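You operate a simulated robot arm through the tools that you are given. There is no shell and no other tool. Be economical: measure what you need, move in short steps, check, and stop when the job is done.

Carry out the task below with a simulated robot arm. There is one attempt and no reset: what you move stays moved.

TASK
Put the carton that says "string" from the desk top on the red folder and the carton that says "labels" on the pad top.
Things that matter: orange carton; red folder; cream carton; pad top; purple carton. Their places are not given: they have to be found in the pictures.

It is judged by the outcome, as a careful person would: the job done as asked, and still so three seconds after it is handed in. It fails if anything else is knocked over, pushed out of place, dropped, spilled or broken.

THE ROBOT
A 7-joint arm with a two-finger parallel gripper, fixed in place. Base frame: the origin is at the foot of the arm, x ahead of it, y to its left, z up; the work surface is at about z = 0. Lengths are in mm, angles in degrees, forces in N, time in s.
With the tool pointing down near the work surface it reaches from about 240 to 620 mm from the base axis. Its first joint turns from -66.0 to 66.0 degrees. Payload 2.6 kg.
Tool frame: the origin (TCP) lies between the finger pads and is the grasp point; the fingertips stand 30 mm ahead of it; z points along the fingers, y is the line along which they close. The gripper opens to 94 mm. The fingers are 28 mm wide and 10 mm thick; the gripper's body (50 by 96 mm) begins 55 mm behind the TCP.
Orientation is told as [roll, pitch, yaw] about the base's x, y, z axes, in that order, counted from this pose: with the fingers straight down and closing along the base's y, the tool's x points along the base's -x, its y along +y and its z along -z.

THE INTERFACE
- The arm moves only by the tool arm_command. Its argument "plan" is a list of rows, each an object of numbers (a shift or turn left out is 0, a gripper value left out holds the last): "grip": the gripper command, from -1 (shut) to 1 (fully open), values between in proportion; "x", "y", "z": the shift along the base's x, y, z in units of 30 mm (1.0 is 30 mm); "ax", "ay", "az": the turn, a rotation vector about the base's x, y, z in units of 4 degrees (1.0 is 4 degrees). In form: [{"grip": .., "x": .., "y": .., "z": .., "ax": .., "ay": .., "az": ..}, ...]. A call has 1 to 20 rows; each row shifts and turns the commanded pose from where the row before left it. A call with a number of a shift or a turn outside -1 to 1 is refused whole. A row lasts 0.2 s, in which the tool goes at most 50 mm and 8.6 degrees; a call with a longer step from one row to the next is refused whole, and so is a gripper value outside its range. A pose out of reach is approached as far as the arm can. The call stops where the force on the tool passes 40 N (or 10 N more than at its start, if that is more) or the arm is blocked; 0.2 s more then pass. The fingers move at their own pace (about 72 mm/s each) and stop on an object; they squeeze with about 25 N. The grip force told is the motor's: it shows also when the fingers shut on nothing. Time passes only in rows, and 0.2 s behind the last, so rows that do not move let the fingers close. It gives the time, the measured TCP pose, the force on the tool (base axes), the opening and the grip force at its end, in the units of the frame above (readings bear some noise), and new pictures: "views" is both (left out), scene, wrist or none.
- Cameras (640 x 400 px; columns grow to the right, rows downward): "scene" is fixed at [19.4, 437.2, 538.1]; the picture's right is [-0.85, -0.53, 0.00], its down [-0.42, 0.68, -0.61] and it looks along [0.32, -0.52, -0.79] (base axes); focal length 229 px, centre (320, 200). "wrist" rides on the gripper at [-37, 0, -58] in the tool frame; the picture's right is [0.00, -1.00, 0.00], its down [0.97, 0.00, -0.24] and it looks along [0.24, 0.00, 0.97] (tool axes); focal length 218 px, centre (320, 200).
- locate(camera, pixels): for up to 12 pixels [column, row] of the newest picture of that camera ("zoom" is the newest enlarged one), the place [x, y, z] in the base frame of the surface seen there, good to about 2 mm. No time passes.
- enlarge(camera, box): a new picture of the part [left, top, right, bottom] of that camera's present view, enlarged. No time passes.
- hand_in(): hands the job in; it is judged then, once.

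Work in short steps. Measure before you move; look again where a grasp or a placing could have gone wrong, and mend it. You have 60 turns and 120 pictures in all, the two below and enlarged ones among them. Open the gripper and draw the arm clear of the work before you hand the job in, unless the task says otherwise; then end with one line.

The tools are called after ">>>" by a JSON object that holds its "op" and its "data". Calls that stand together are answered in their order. arm_command: Moves the arm, as the interface text tells. Its arguments: {"type":"object","properties":{"plan":{"type":"array"},"views":{"type":"string","enum":["both","scene","wrist","none"]}},"required":["plan"]} The other tools are called the same way: locate (camera, pixels) gives the place of the surface under pixels of a picture; enlarge (camera, box) takes an enlarged picture of a part of a camera's view; hand_in () hands the job in.

At the start:

```text
t: 0.0
tool_pos: [446.0, 193.2, 233.1]
tool_rot: [-0.1, 0.0, -0.1]
wrist_force: [0.4, 0.2, 0.7]
gripper_width: 93.9
grasp_force: 0.2
```

scene: 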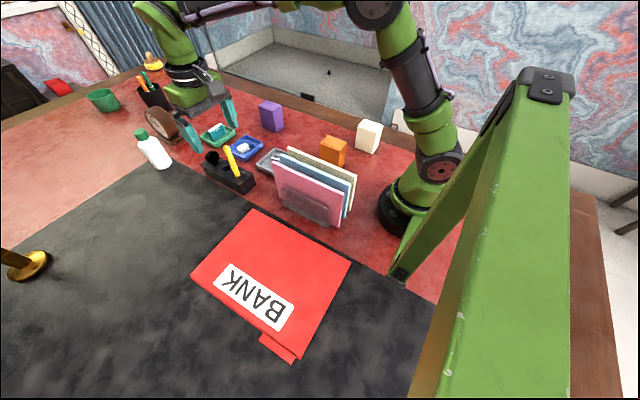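
wrist: 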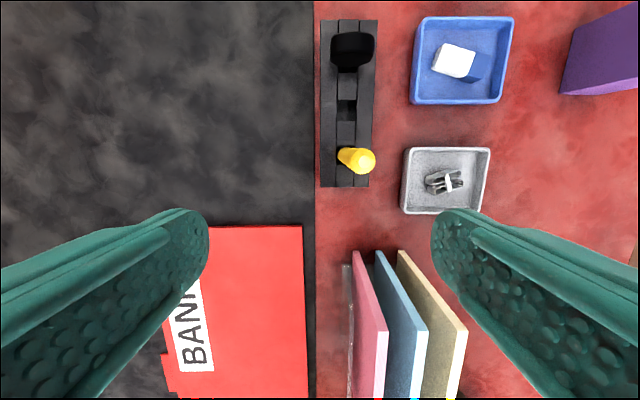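

The cartons are at about (271,117), (333,152) and (368,136) in the scene view. I enlarge them to look for labels and locate their surfaces.

>>> {"op": "enlarge", "data": {"camera": "scene", "box": [240, 80, 400, 180]}}

>>> {"op": "locate", "data": {"camera": "scene", "pixels": [[270, 105], [272, 120], [333, 142], [334, 158], [370, 126], [367, 142], [272, 268], [253, 209], [350, 263], [192, 275], [300, 345], [120, 270]]}}

```text
4.00 times, centred on (320, 130) of scene
```

zoom: 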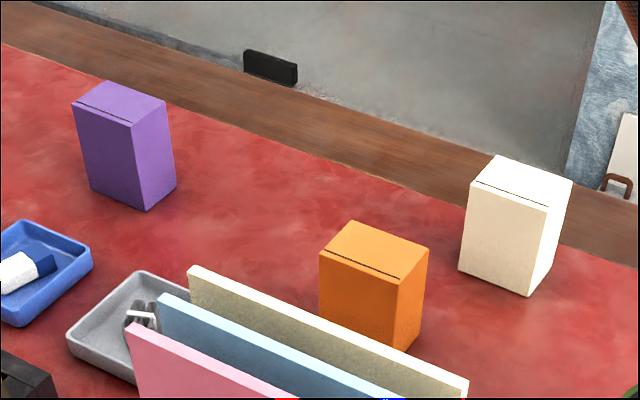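

```text
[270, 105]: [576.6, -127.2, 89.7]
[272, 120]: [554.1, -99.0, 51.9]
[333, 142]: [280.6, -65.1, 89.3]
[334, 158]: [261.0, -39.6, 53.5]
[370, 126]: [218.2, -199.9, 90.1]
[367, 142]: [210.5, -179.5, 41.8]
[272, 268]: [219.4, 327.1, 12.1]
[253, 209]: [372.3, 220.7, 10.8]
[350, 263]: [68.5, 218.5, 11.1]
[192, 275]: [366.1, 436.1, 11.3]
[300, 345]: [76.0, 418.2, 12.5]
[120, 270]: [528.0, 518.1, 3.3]
```

No writing shows on the faces towards the scene camera, so it must be on the far faces. I move the arm over to y of about -60 and tilt it so the wrist camera looks back towards the base at the cartons' +x faces.

>>> {"op": "arm_command", "data": {"plan": [{"z": 0.7, "y": -0.9}, {"z": 0.7, "y": -0.9}, {"y": -0.9, "ay": 1}, {"y": -0.9, "ay": 1}, {"y": -0.9, "ay": 1}, {"y": -0.9, "ay": 1}, {"y": -0.9, "ay": 1}, {"y": -0.9, "ay": 1}, {"y": -0.9, "ay": 1}, {"y": -0.9}, {"y": -0.5}], "views": "wrist"}}

```text
t: 2.4
tool_pos: [444.7, -65.0, 279.3]
tool_rot: [-0.1, 27.5, -0.1]
wrist_force: [0.2, -0.3, 1.3]
gripper_width: 94.3
grasp_force: 0.1
out of reach, approached as far as the arm can: row 9, 10
```

wrist: 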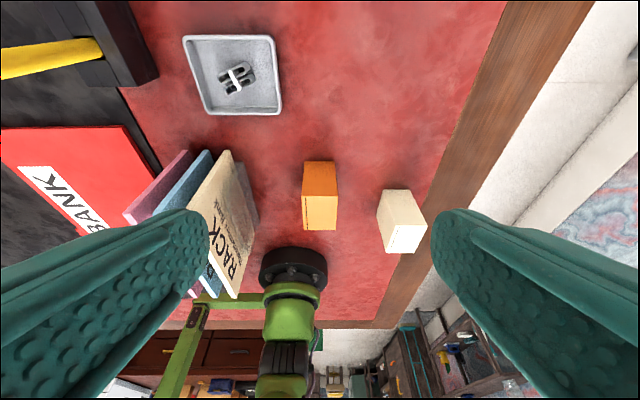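

>>> {"op": "enlarge", "data": {"camera": "wrist", "box": [280, 145, 440, 265]}}

>>> {"op": "locate", "data": {"camera": "wrist", "pixels": [[320, 180], [320, 210], [304, 197], [338, 197], [305, 229], [335, 229], [378, 221], [416, 190], [388, 251], [425, 225], [380, 190], [220, 160]]}}

```text
3.33 times, centred on (360, 205) of wrist
```

zoom: 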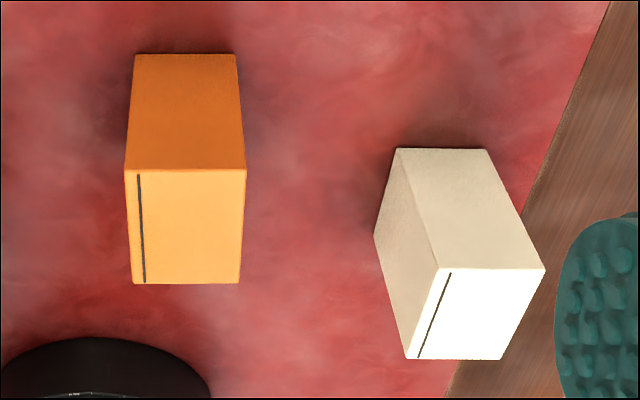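

```text
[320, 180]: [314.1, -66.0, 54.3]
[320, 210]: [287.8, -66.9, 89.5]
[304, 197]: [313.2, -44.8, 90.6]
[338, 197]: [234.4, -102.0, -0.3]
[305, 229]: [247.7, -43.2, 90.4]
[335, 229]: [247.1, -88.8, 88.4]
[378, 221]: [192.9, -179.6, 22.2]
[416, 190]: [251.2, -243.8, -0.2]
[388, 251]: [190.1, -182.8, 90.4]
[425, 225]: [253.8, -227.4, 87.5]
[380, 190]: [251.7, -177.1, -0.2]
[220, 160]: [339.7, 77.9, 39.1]
```

The cartons measure 66 x 46 x 90 mm, and their +x and +y faces are blank. I straighten the tool, move to the -y side and roll it so the camera looks towards +y at the remaining faces.

>>> {"op": "arm_command", "data": {"plan": [{"ay": -1, "y": -0.5}, {"ay": -1, "y": -0.5}, {"ay": -1, "y": -0.5}, {"ay": -1, "y": -0.5}, {"ay": -1, "y": -0.5}, {"ay": -1, "y": -0.5, "x": -0.1}, {"ay": -1, "y": -0.5, "x": -0.1}, {"ax": 1, "y": -0.5, "x": -0.2}, {"ax": 1, "y": -0.5, "x": -0.2}, {"ax": 1, "y": -0.5, "x": -0.2}, {"ax": 1, "y": -0.5, "x": -0.2}, {"ax": 1, "y": -0.5, "x": -0.2}, {"ax": 1, "y": -0.5, "x": -0.2}, {"ax": 1, "y": -0.5, "x": -0.2}, {"ax": 1, "y": -0.5, "x": -0.2}, {"ax": 1, "y": -0.5}, {"ax": 1, "y": -0.5}], "views": "wrist"}}

```text
t: 6.0
tool_pos: [396.4, -288.9, 273.6]
tool_rot: [36.0, 0.7, 0.5]
wrist_force: [0.3, -0.2, 0.1]
gripper_width: 94.1
grasp_force: 0.2
out of reach, approached as far as the arm can: row 16, 17
```

wrist: 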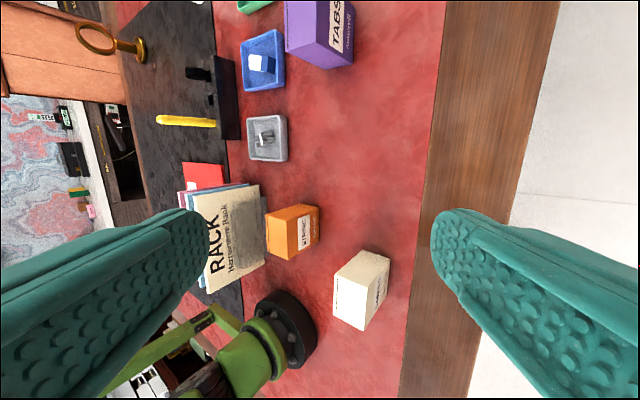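

>>> {"op": "enlarge", "data": {"camera": "wrist", "box": [260, 190, 400, 340]}}

>>> {"op": "enlarge", "data": {"camera": "wrist", "box": [230, 0, 390, 100]}}

>>> {"op": "locate", "data": {"camera": "wrist", "pixels": [[338, 278], [362, 254], [384, 258], [366, 328], [337, 316], [350, 290], [267, 213], [317, 208], [287, 258], [270, 246], [297, 210], [283, 230]]}}

```text
2.67 times, centred on (330, 265) of wrist
```

zoom: 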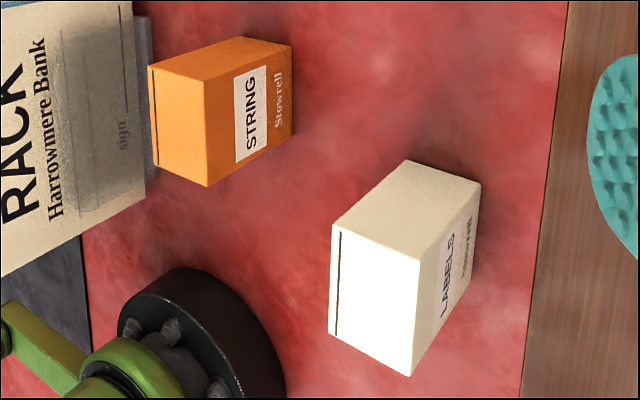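

```text
4.00 times, centred on (310, 50) of wrist
```

zoom: 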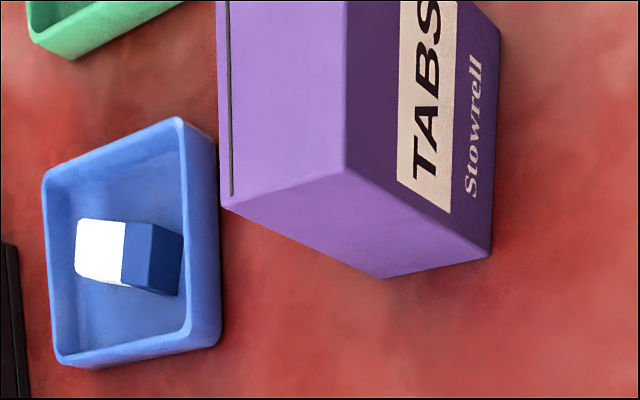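

```text
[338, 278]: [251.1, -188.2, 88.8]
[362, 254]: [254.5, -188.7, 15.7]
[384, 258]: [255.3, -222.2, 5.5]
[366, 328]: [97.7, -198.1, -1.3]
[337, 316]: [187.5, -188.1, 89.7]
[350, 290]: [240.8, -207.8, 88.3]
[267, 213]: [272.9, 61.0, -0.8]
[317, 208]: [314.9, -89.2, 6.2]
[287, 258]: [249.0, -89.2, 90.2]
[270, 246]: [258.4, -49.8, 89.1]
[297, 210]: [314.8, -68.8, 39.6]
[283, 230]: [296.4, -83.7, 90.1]
```

The labels can be read now: orange says "STRING", cream says "LABELS" and purple says "TABS", which stays where it is. I straighten the tool and go above orange, centred at about (280,-66), top at z = 90.

>>> {"op": "arm_command", "data": {"plan": [{"ax": -1, "x": -0.43, "y": 0.83}, {"ax": -1, "x": -0.43, "y": 0.83}, {"ax": -1, "x": -0.43, "y": 0.83}, {"ax": -1, "x": -0.43, "y": 0.83}, {"ax": -1, "x": -0.43, "y": 0.83}, {"ax": -1, "x": -0.43, "y": 0.83}, {"ax": -1, "x": -0.43, "y": 0.83}, {"ax": -1, "x": -0.43, "y": 0.83}, {"ax": -1, "x": -0.43, "y": 0.83}, {"z": -1}], "views": "both"}}

```text
t: 8.2
tool_pos: [277.5, -62.4, 243.9]
tool_rot: [0.1, 1.0, 0.0]
wrist_force: [0.6, -0.1, -0.1]
gripper_width: 94.0
grasp_force: 0.1
```

scene: 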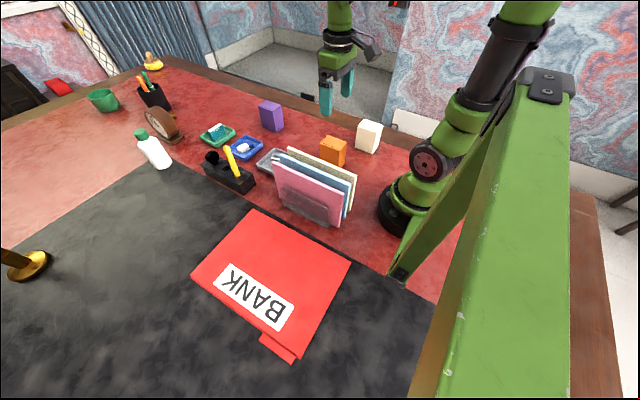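
wrist: 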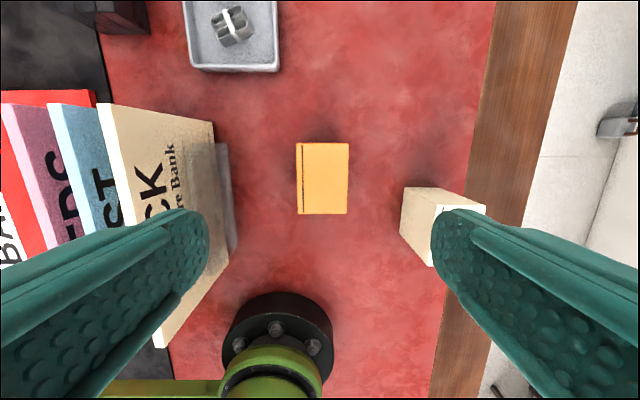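

>>> {"op": "locate", "data": {"camera": "wrist", "pixels": [[299, 145], [347, 145], [299, 211], [346, 212], [120, 115], [160, 330], [222, 150], [403, 190], [438, 208], [482, 208], [433, 258]]}}

>>> {"op": "locate", "data": {"camera": "scene", "pixels": [[291, 150], [355, 176], [275, 158], [338, 195], [323, 135], [345, 142]]}}

```text
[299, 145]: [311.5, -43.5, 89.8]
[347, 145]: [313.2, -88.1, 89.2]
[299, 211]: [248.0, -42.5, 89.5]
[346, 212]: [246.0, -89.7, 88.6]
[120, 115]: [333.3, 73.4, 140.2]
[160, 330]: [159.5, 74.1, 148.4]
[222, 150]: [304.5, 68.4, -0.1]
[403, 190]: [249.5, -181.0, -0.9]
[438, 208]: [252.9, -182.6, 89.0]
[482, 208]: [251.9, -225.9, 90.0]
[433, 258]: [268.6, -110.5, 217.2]
```

```text
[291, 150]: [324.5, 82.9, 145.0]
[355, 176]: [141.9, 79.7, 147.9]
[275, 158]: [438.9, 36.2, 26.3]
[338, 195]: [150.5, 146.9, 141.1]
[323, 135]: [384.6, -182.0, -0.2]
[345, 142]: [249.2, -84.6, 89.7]
```

Orange's top corners give a centre of (280,-66) with no yaw. The rack's top is at z of about 150 and the gripper clears it at y > 73. I descend to z = 60 and close.

>>> {"op": "arm_command", "data": {"plan": [{"grip": 1, "x": 0.08, "y": -0.12, "ay": -0.25}, {"z": -1}, {"z": -1}, {"z": -1}, {"z": -1}, {"z": -1}, {"z": -0.7}, {"z": -0.43}, {}], "views": "wrist"}}

```text
t: 10.2
tool_pos: [281.2, -66.4, 58.6]
tool_rot: [0.0, 0.0, 0.1]
wrist_force: [0.4, -0.6, -0.5]
gripper_width: 94.1
grasp_force: 0.1
```

wrist: 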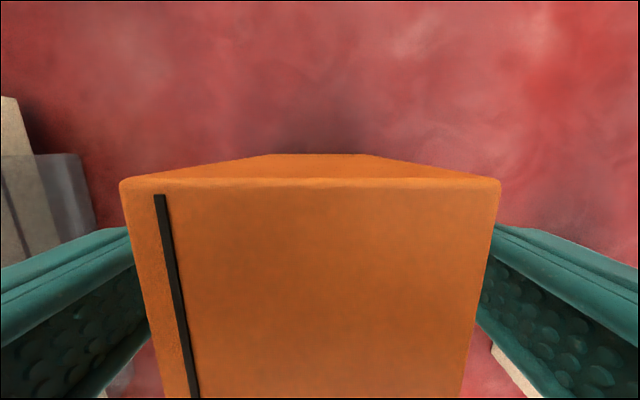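

The fingers straddle the carton evenly, so I close and lift a little.

>>> {"op": "arm_command", "data": {"plan": [{"grip": -1}, {"grip": -1}, {"grip": -1}, {"grip": -1}, {"z": 0.5}, {"z": 1}, {"z": 1}], "views": "scene"}}

```text
t: 11.8
tool_pos: [282.5, -65.6, 135.3]
tool_rot: [0.0, -0.1, 0.1]
wrist_force: [0.0, -0.3, -0.8]
gripper_width: 54.0
grasp_force: 24.8
```

scene: 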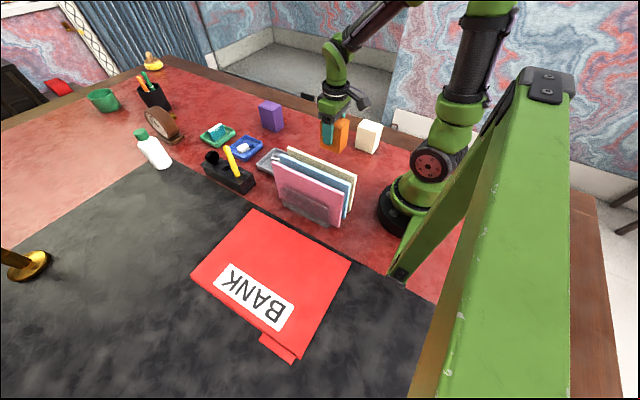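

Held: width 54, force 25. I lift to z of about 285 and carry it over the rack towards the folder at about (282,315).

>>> {"op": "arm_command", "data": {"plan": [{"z": 1}, {"z": 1}, {"z": 1}, {"z": 1}, {"z": 1}, {"y": 0.6}, {"y": 1}, {"y": 1}, {"y": 1}, {"y": 1}, {"y": 1}, {"y": 1}, {"y": 1}, {"y": 1}, {"y": 1}, {"y": 1}, {"y": 1}, {"y": 0.7}, {"y": 0.4}], "views": "both"}}

```text
t: 15.8
tool_pos: [281.7, 316.2, 286.1]
tool_rot: [0.1, 0.0, 0.1]
wrist_force: [0.9, 0.1, -0.6]
gripper_width: 53.9
grasp_force: 24.9
```

scene: 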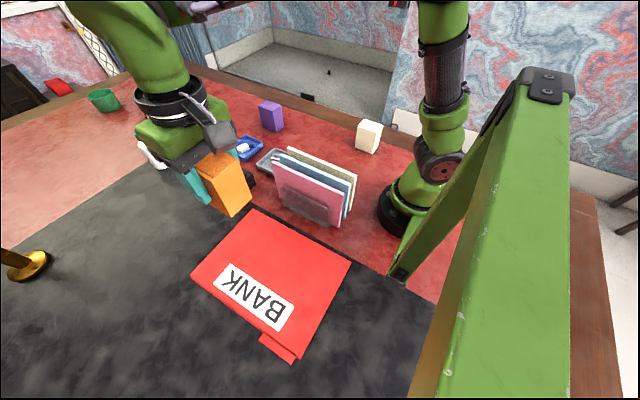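
wrist: 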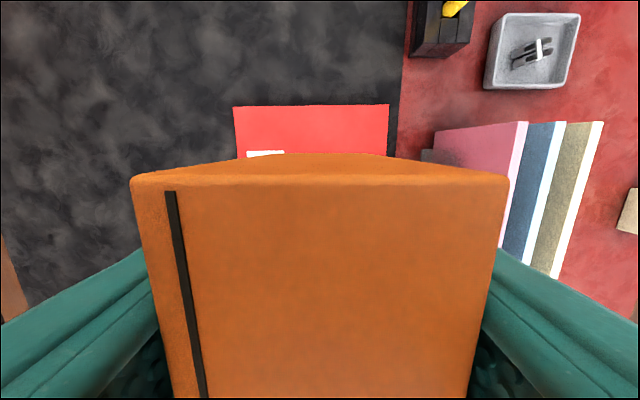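

The carton is above the folder. I lower it to just over the folder surface (z of about 11.5, so TCP of about 72).

>>> {"op": "arm_command", "data": {"plan": [{"z": -1}, {"z": -1}, {"z": -1}, {"z": -1}, {"z": -1}, {"z": -1}, {"z": -0.6}, {"z": -0.35}, {}], "views": "scene"}}

```text
t: 17.8
tool_pos: [282.5, 315.6, 75.3]
tool_rot: [0.1, 0.0, 0.1]
wrist_force: [-0.2, -0.2, -0.3]
gripper_width: 53.9
grasp_force: 24.7
```

scene: 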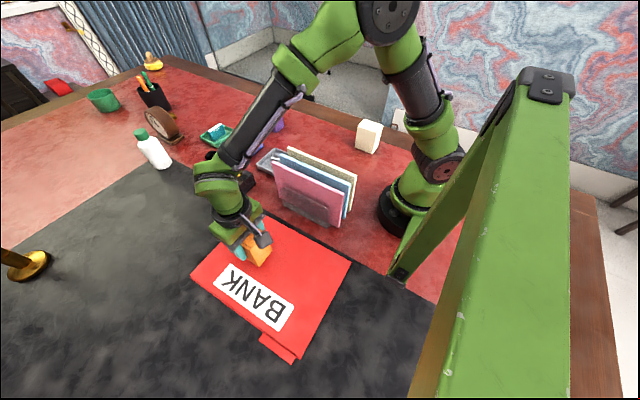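

>>> {"op": "arm_command", "data": {"plan": [{"z": -0.07}, {"z": -0.06}, {}], "views": "none"}}

```text
t: 18.6
tool_pos: [282.4, 316.4, 73.4]
tool_rot: [-0.1, -0.2, 0.2]
wrist_force: [-0.7, -0.3, -0.2]
gripper_width: 54.0
grasp_force: 25.0
```

>>> {"op": "arm_command", "data": {"plan": [{"z": -0.06}, {"z": -0.04}, {}], "views": "none"}}

```text
t: 19.4
tool_pos: [282.4, 315.7, 71.1]
tool_rot: [0.1, -0.1, 0.2]
wrist_force: [-2.2, -5.5, 18.3]
gripper_width: 53.9
grasp_force: 24.9
```

Contact: the force is 18 N upward at z = 71. I release by opening fully; the finger sweep is clear here. Then I rise.

>>> {"op": "arm_command", "data": {"plan": [{"z": 0.03}, {"grip": 0.3}, {"grip": 0.6}, {"grip": 1}, {}, {"z": 0.5}, {"z": 1}, {"z": 1}, {"z": 1}, {"z": 1}, {"z": 1}, {"z": 1}, {"z": 0.7}], "views": "both"}}

```text
t: 22.2
tool_pos: [281.4, 315.0, 286.1]
tool_rot: [-0.1, 0.0, 0.2]
wrist_force: [-0.2, 0.4, 0.5]
gripper_width: 94.0
grasp_force: 0.1
```

scene: 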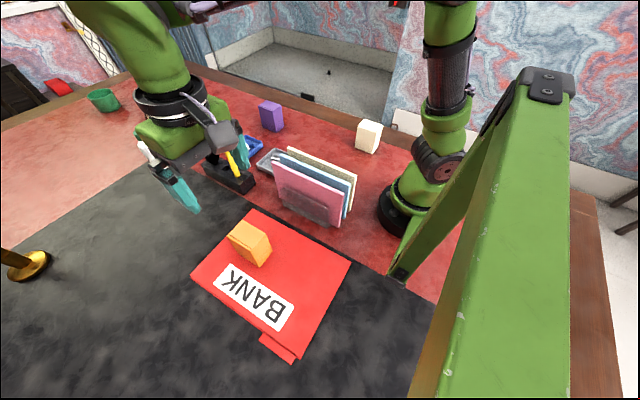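
wrist: 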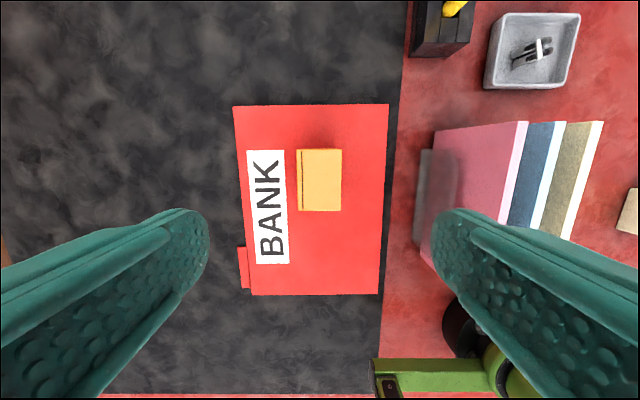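

Orange stands on the folder. I check its top and a pad spot, then go back over the rack to above cream at about (221,-205).

>>> {"op": "locate", "data": {"camera": "wrist", "pixels": [[303, 154], [337, 207], [238, 110], [386, 290], [250, 40], [400, 90]]}}

>>> {"op": "arm_command", "data": {"plan": [{"y": -0.7}, {"y": -1}, {"y": -1}, {"y": -1}, {"y": -1}, {"y": -1}, {"y": -1}, {"y": -1}, {"y": -1}, {"y": -1}, {"y": -1}, {"y": -1}, {"y": -1}, {"y": -1, "x": -0.4}, {"y": -1, "x": -0.4, "z": -0.5}, {"y": -1, "x": -0.4, "z": -0.5}, {"y": -1, "x": -0.4, "z": -0.5}, {"y": -0.6, "x": -0.4, "z": -0.5}], "views": "wrist"}}

```text
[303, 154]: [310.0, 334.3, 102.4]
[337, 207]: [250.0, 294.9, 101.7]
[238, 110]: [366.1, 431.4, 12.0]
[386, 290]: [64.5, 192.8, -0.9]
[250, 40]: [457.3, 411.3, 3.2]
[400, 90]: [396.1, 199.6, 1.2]
```

```text
t: 26.0
tool_pos: [220.4, -204.7, 226.1]
tool_rot: [-0.1, -0.1, 0.1]
wrist_force: [0.5, 0.1, -0.4]
gripper_width: 94.0
grasp_force: 0.0
```

wrist: 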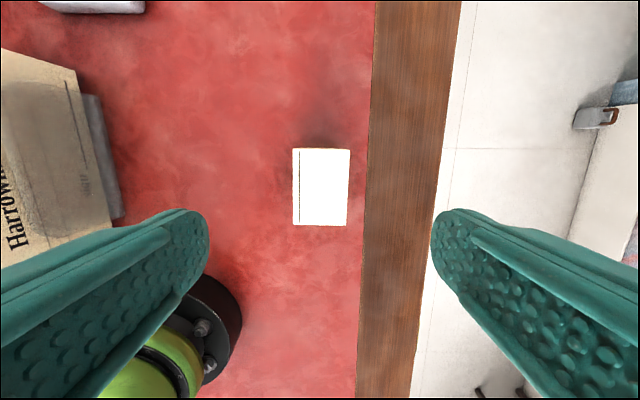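

>>> {"op": "locate", "data": {"camera": "wrist", "pixels": [[296, 151], [347, 151], [296, 222], [344, 223]]}}

>>> {"op": "arm_command", "data": {"plan": [{"z": -1}, {"z": -1}, {"z": -0.6}], "views": "wrist"}}

```text
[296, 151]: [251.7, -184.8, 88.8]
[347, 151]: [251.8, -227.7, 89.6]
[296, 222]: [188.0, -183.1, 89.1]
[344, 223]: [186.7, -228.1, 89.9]
```

```text
t: 26.8
tool_pos: [222.8, -202.9, 151.1]
tool_rot: [0.0, -0.1, 0.3]
wrist_force: [0.2, -0.3, 0.2]
gripper_width: 93.9
grasp_force: 0.0
```

wrist: 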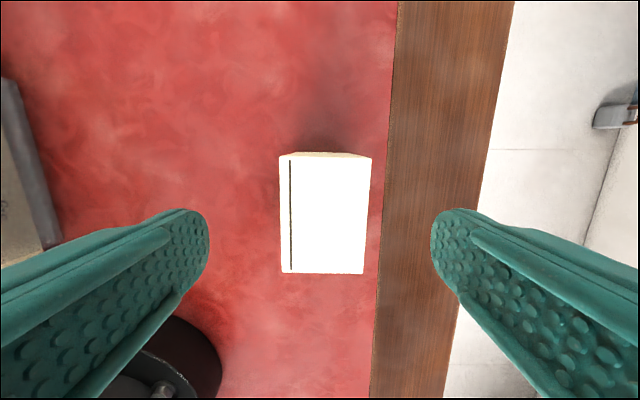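

Cream's centre is (220,-206). I trim the position, descend to z of about 60, close and lift slightly.

>>> {"op": "arm_command", "data": {"plan": [{"x": -0.05, "y": -0.07, "z": -0.8}, {"z": -1}, {"z": -0.8}, {"z": -0.45}, {}, {"grip": -1}, {"grip": -1}, {"grip": -1}, {"grip": -1}, {}], "views": "wrist"}}

```text
t: 29.0
tool_pos: [219.7, -202.5, 59.3]
tool_rot: [0.0, -0.2, 0.1]
wrist_force: [0.2, -0.1, 0.0]
gripper_width: 53.9
grasp_force: 25.0
```

wrist: 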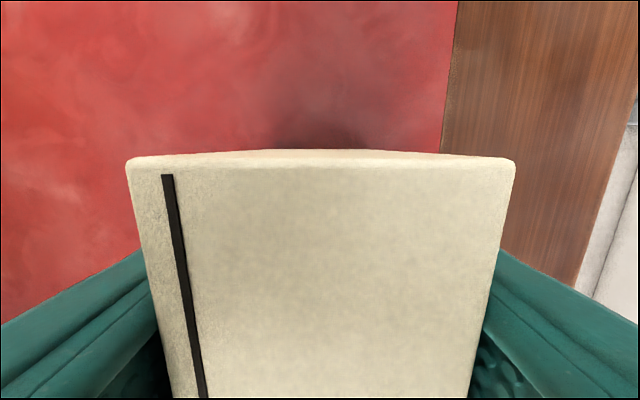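

Gripped. I lift to z of about 290 and travel towards the free pad area, around (460,310).

>>> {"op": "arm_command", "data": {"plan": [{"z": 0.5}, {"z": 1}, {"z": 1}, {"z": 1}, {"z": 1}, {"z": 1}, {"z": 1}, {"z": 0.9}, {"x": 0.6, "y": 0.6}, {"x": 0.8, "y": 0.9}, {"x": 0.8, "y": 0.9}, {"x": 0.8, "y": 0.9}, {"x": 0.8, "y": 0.9}, {"x": 0.8, "y": 0.9}, {"x": 0.8, "y": 0.9}, {"x": 0.8, "y": 0.9}, {"x": 0.8, "y": 0.9}, {"x": 0.8, "y": 0.9}], "views": "none"}}

>>> {"op": "arm_command", "data": {"plan": [{"y": 1}, {"y": 1}, {"y": 1}, {"y": 1}, {"y": 1}, {"y": 1}, {"y": 1}, {"y": 0.7}, {"y": 0.4}], "views": "both"}}

```text
t: 32.8
tool_pos: [452.0, 58.2, 277.1]
tool_rot: [-0.1, -0.1, 0.2]
wrist_force: [-0.1, -0.7, -1.3]
gripper_width: 53.7
grasp_force: 24.7
```

```text
t: 34.8
tool_pos: [456.4, 297.4, 280.5]
tool_rot: [0.0, 0.1, 0.1]
wrist_force: [-0.1, -0.3, -1.7]
gripper_width: 53.9
grasp_force: 25.2
```

scene: 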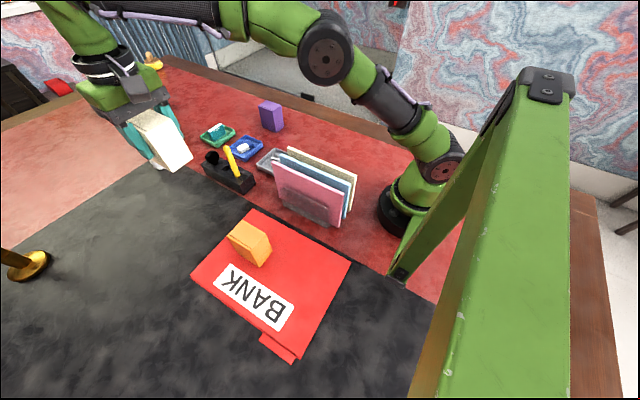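
wrist: 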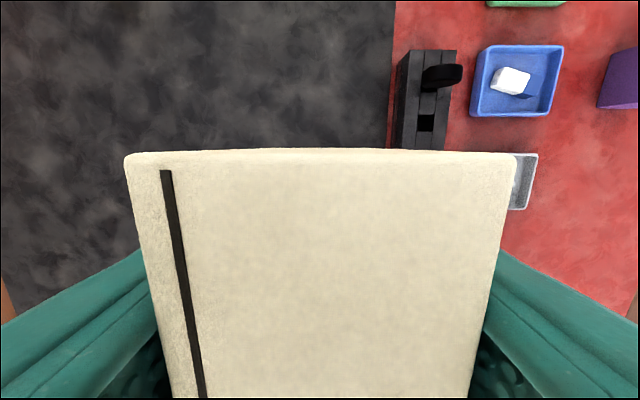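

The pad below is clear and its surface is at z of about 3. I descend to just above contact.

>>> {"op": "arm_command", "data": {"plan": [{"z": -1}, {"z": -1}, {"z": -1}, {"z": -1}, {"z": -1}, {"z": -1}, {"z": -0.7}, {"z": -0.4}, {}], "views": "scene"}}

```text
t: 36.8
tool_pos: [455.5, 299.1, 67.2]
tool_rot: [0.0, 0.0, 0.1]
wrist_force: [0.1, -0.2, -1.1]
gripper_width: 53.9
grasp_force: 25.0
```

scene: 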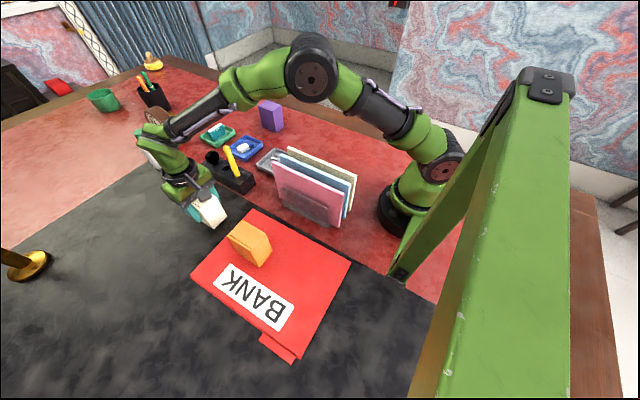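

>>> {"op": "arm_command", "data": {"plan": [{"z": -0.06}, {"z": -0.06}, {}], "views": "none"}}

>>> {"op": "arm_command", "data": {"plan": [{"z": -0.04}, {}], "views": "none"}}

```text
t: 37.6
tool_pos: [454.7, 296.6, 62.7]
tool_rot: [0.0, 0.1, 0.1]
wrist_force: [0.3, -0.8, -2.0]
gripper_width: 53.9
grasp_force: 25.3
```

```text
t: 38.2
tool_pos: [455.1, 298.7, 61.9]
tool_rot: [0.0, -0.1, 0.1]
wrist_force: [-0.3, -0.3, 1.6]
gripper_width: 54.2
grasp_force: 25.1
```

>>> {"op": "arm_command", "data": {"plan": [{"z": -0.03}, {}], "views": "none"}}

```text
t: 38.8
tool_pos: [455.0, 296.7, 62.6]
tool_rot: [0.1, -0.1, 0.2]
wrist_force: [-5.8, -2.9, 13.6]
gripper_width: 54.2
grasp_force: 24.9
```

Contact is at 13.6 N. I release and rise clear.

>>> {"op": "arm_command", "data": {"plan": [{"z": 0.02}, {"grip": 0.3}, {"grip": 0.6}, {"grip": 1}, {}, {"z": 0.5}, {"z": 1}, {"z": 1}, {"z": 1}, {"z": 1}, {"z": 1}, {"z": 1}, {"z": 0.5}, {"x": -0.5, "y": -1}, {"y": -1}, {"y": -1}, {"y": -1}], "views": "both"}}

```text
t: 42.4
tool_pos: [438.9, 177.7, 272.8]
tool_rot: [0.1, -0.1, 0.1]
wrist_force: [0.3, 0.3, -0.5]
gripper_width: 93.9
grasp_force: 0.1
```

scene: 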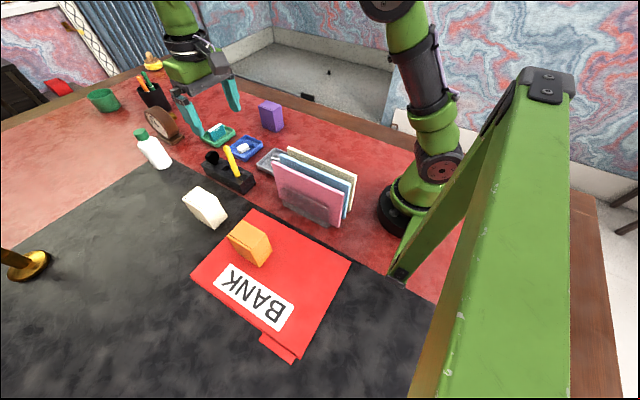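
wrist: 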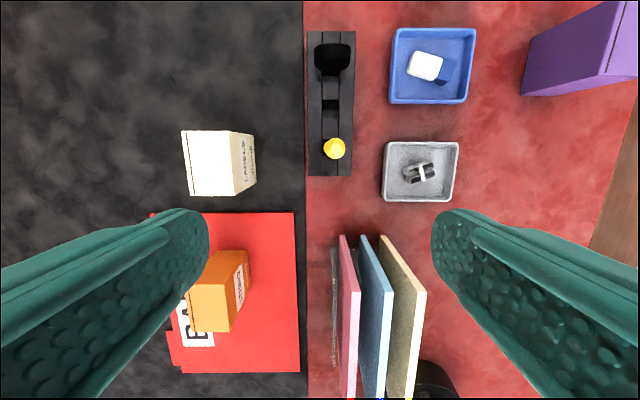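

Both cartons stand upright: cream on the pad, clear of the folder, and orange on the folder. Nothing else has moved and the gripper is open and clear, so I hand in.

>>> {"op": "hand_in", "data": {}}

```text
The job is handed in.
```

The orange "string" carton is on the red folder and the cream "labels" carton is on the pad; both were standing upright when I handed the job in.
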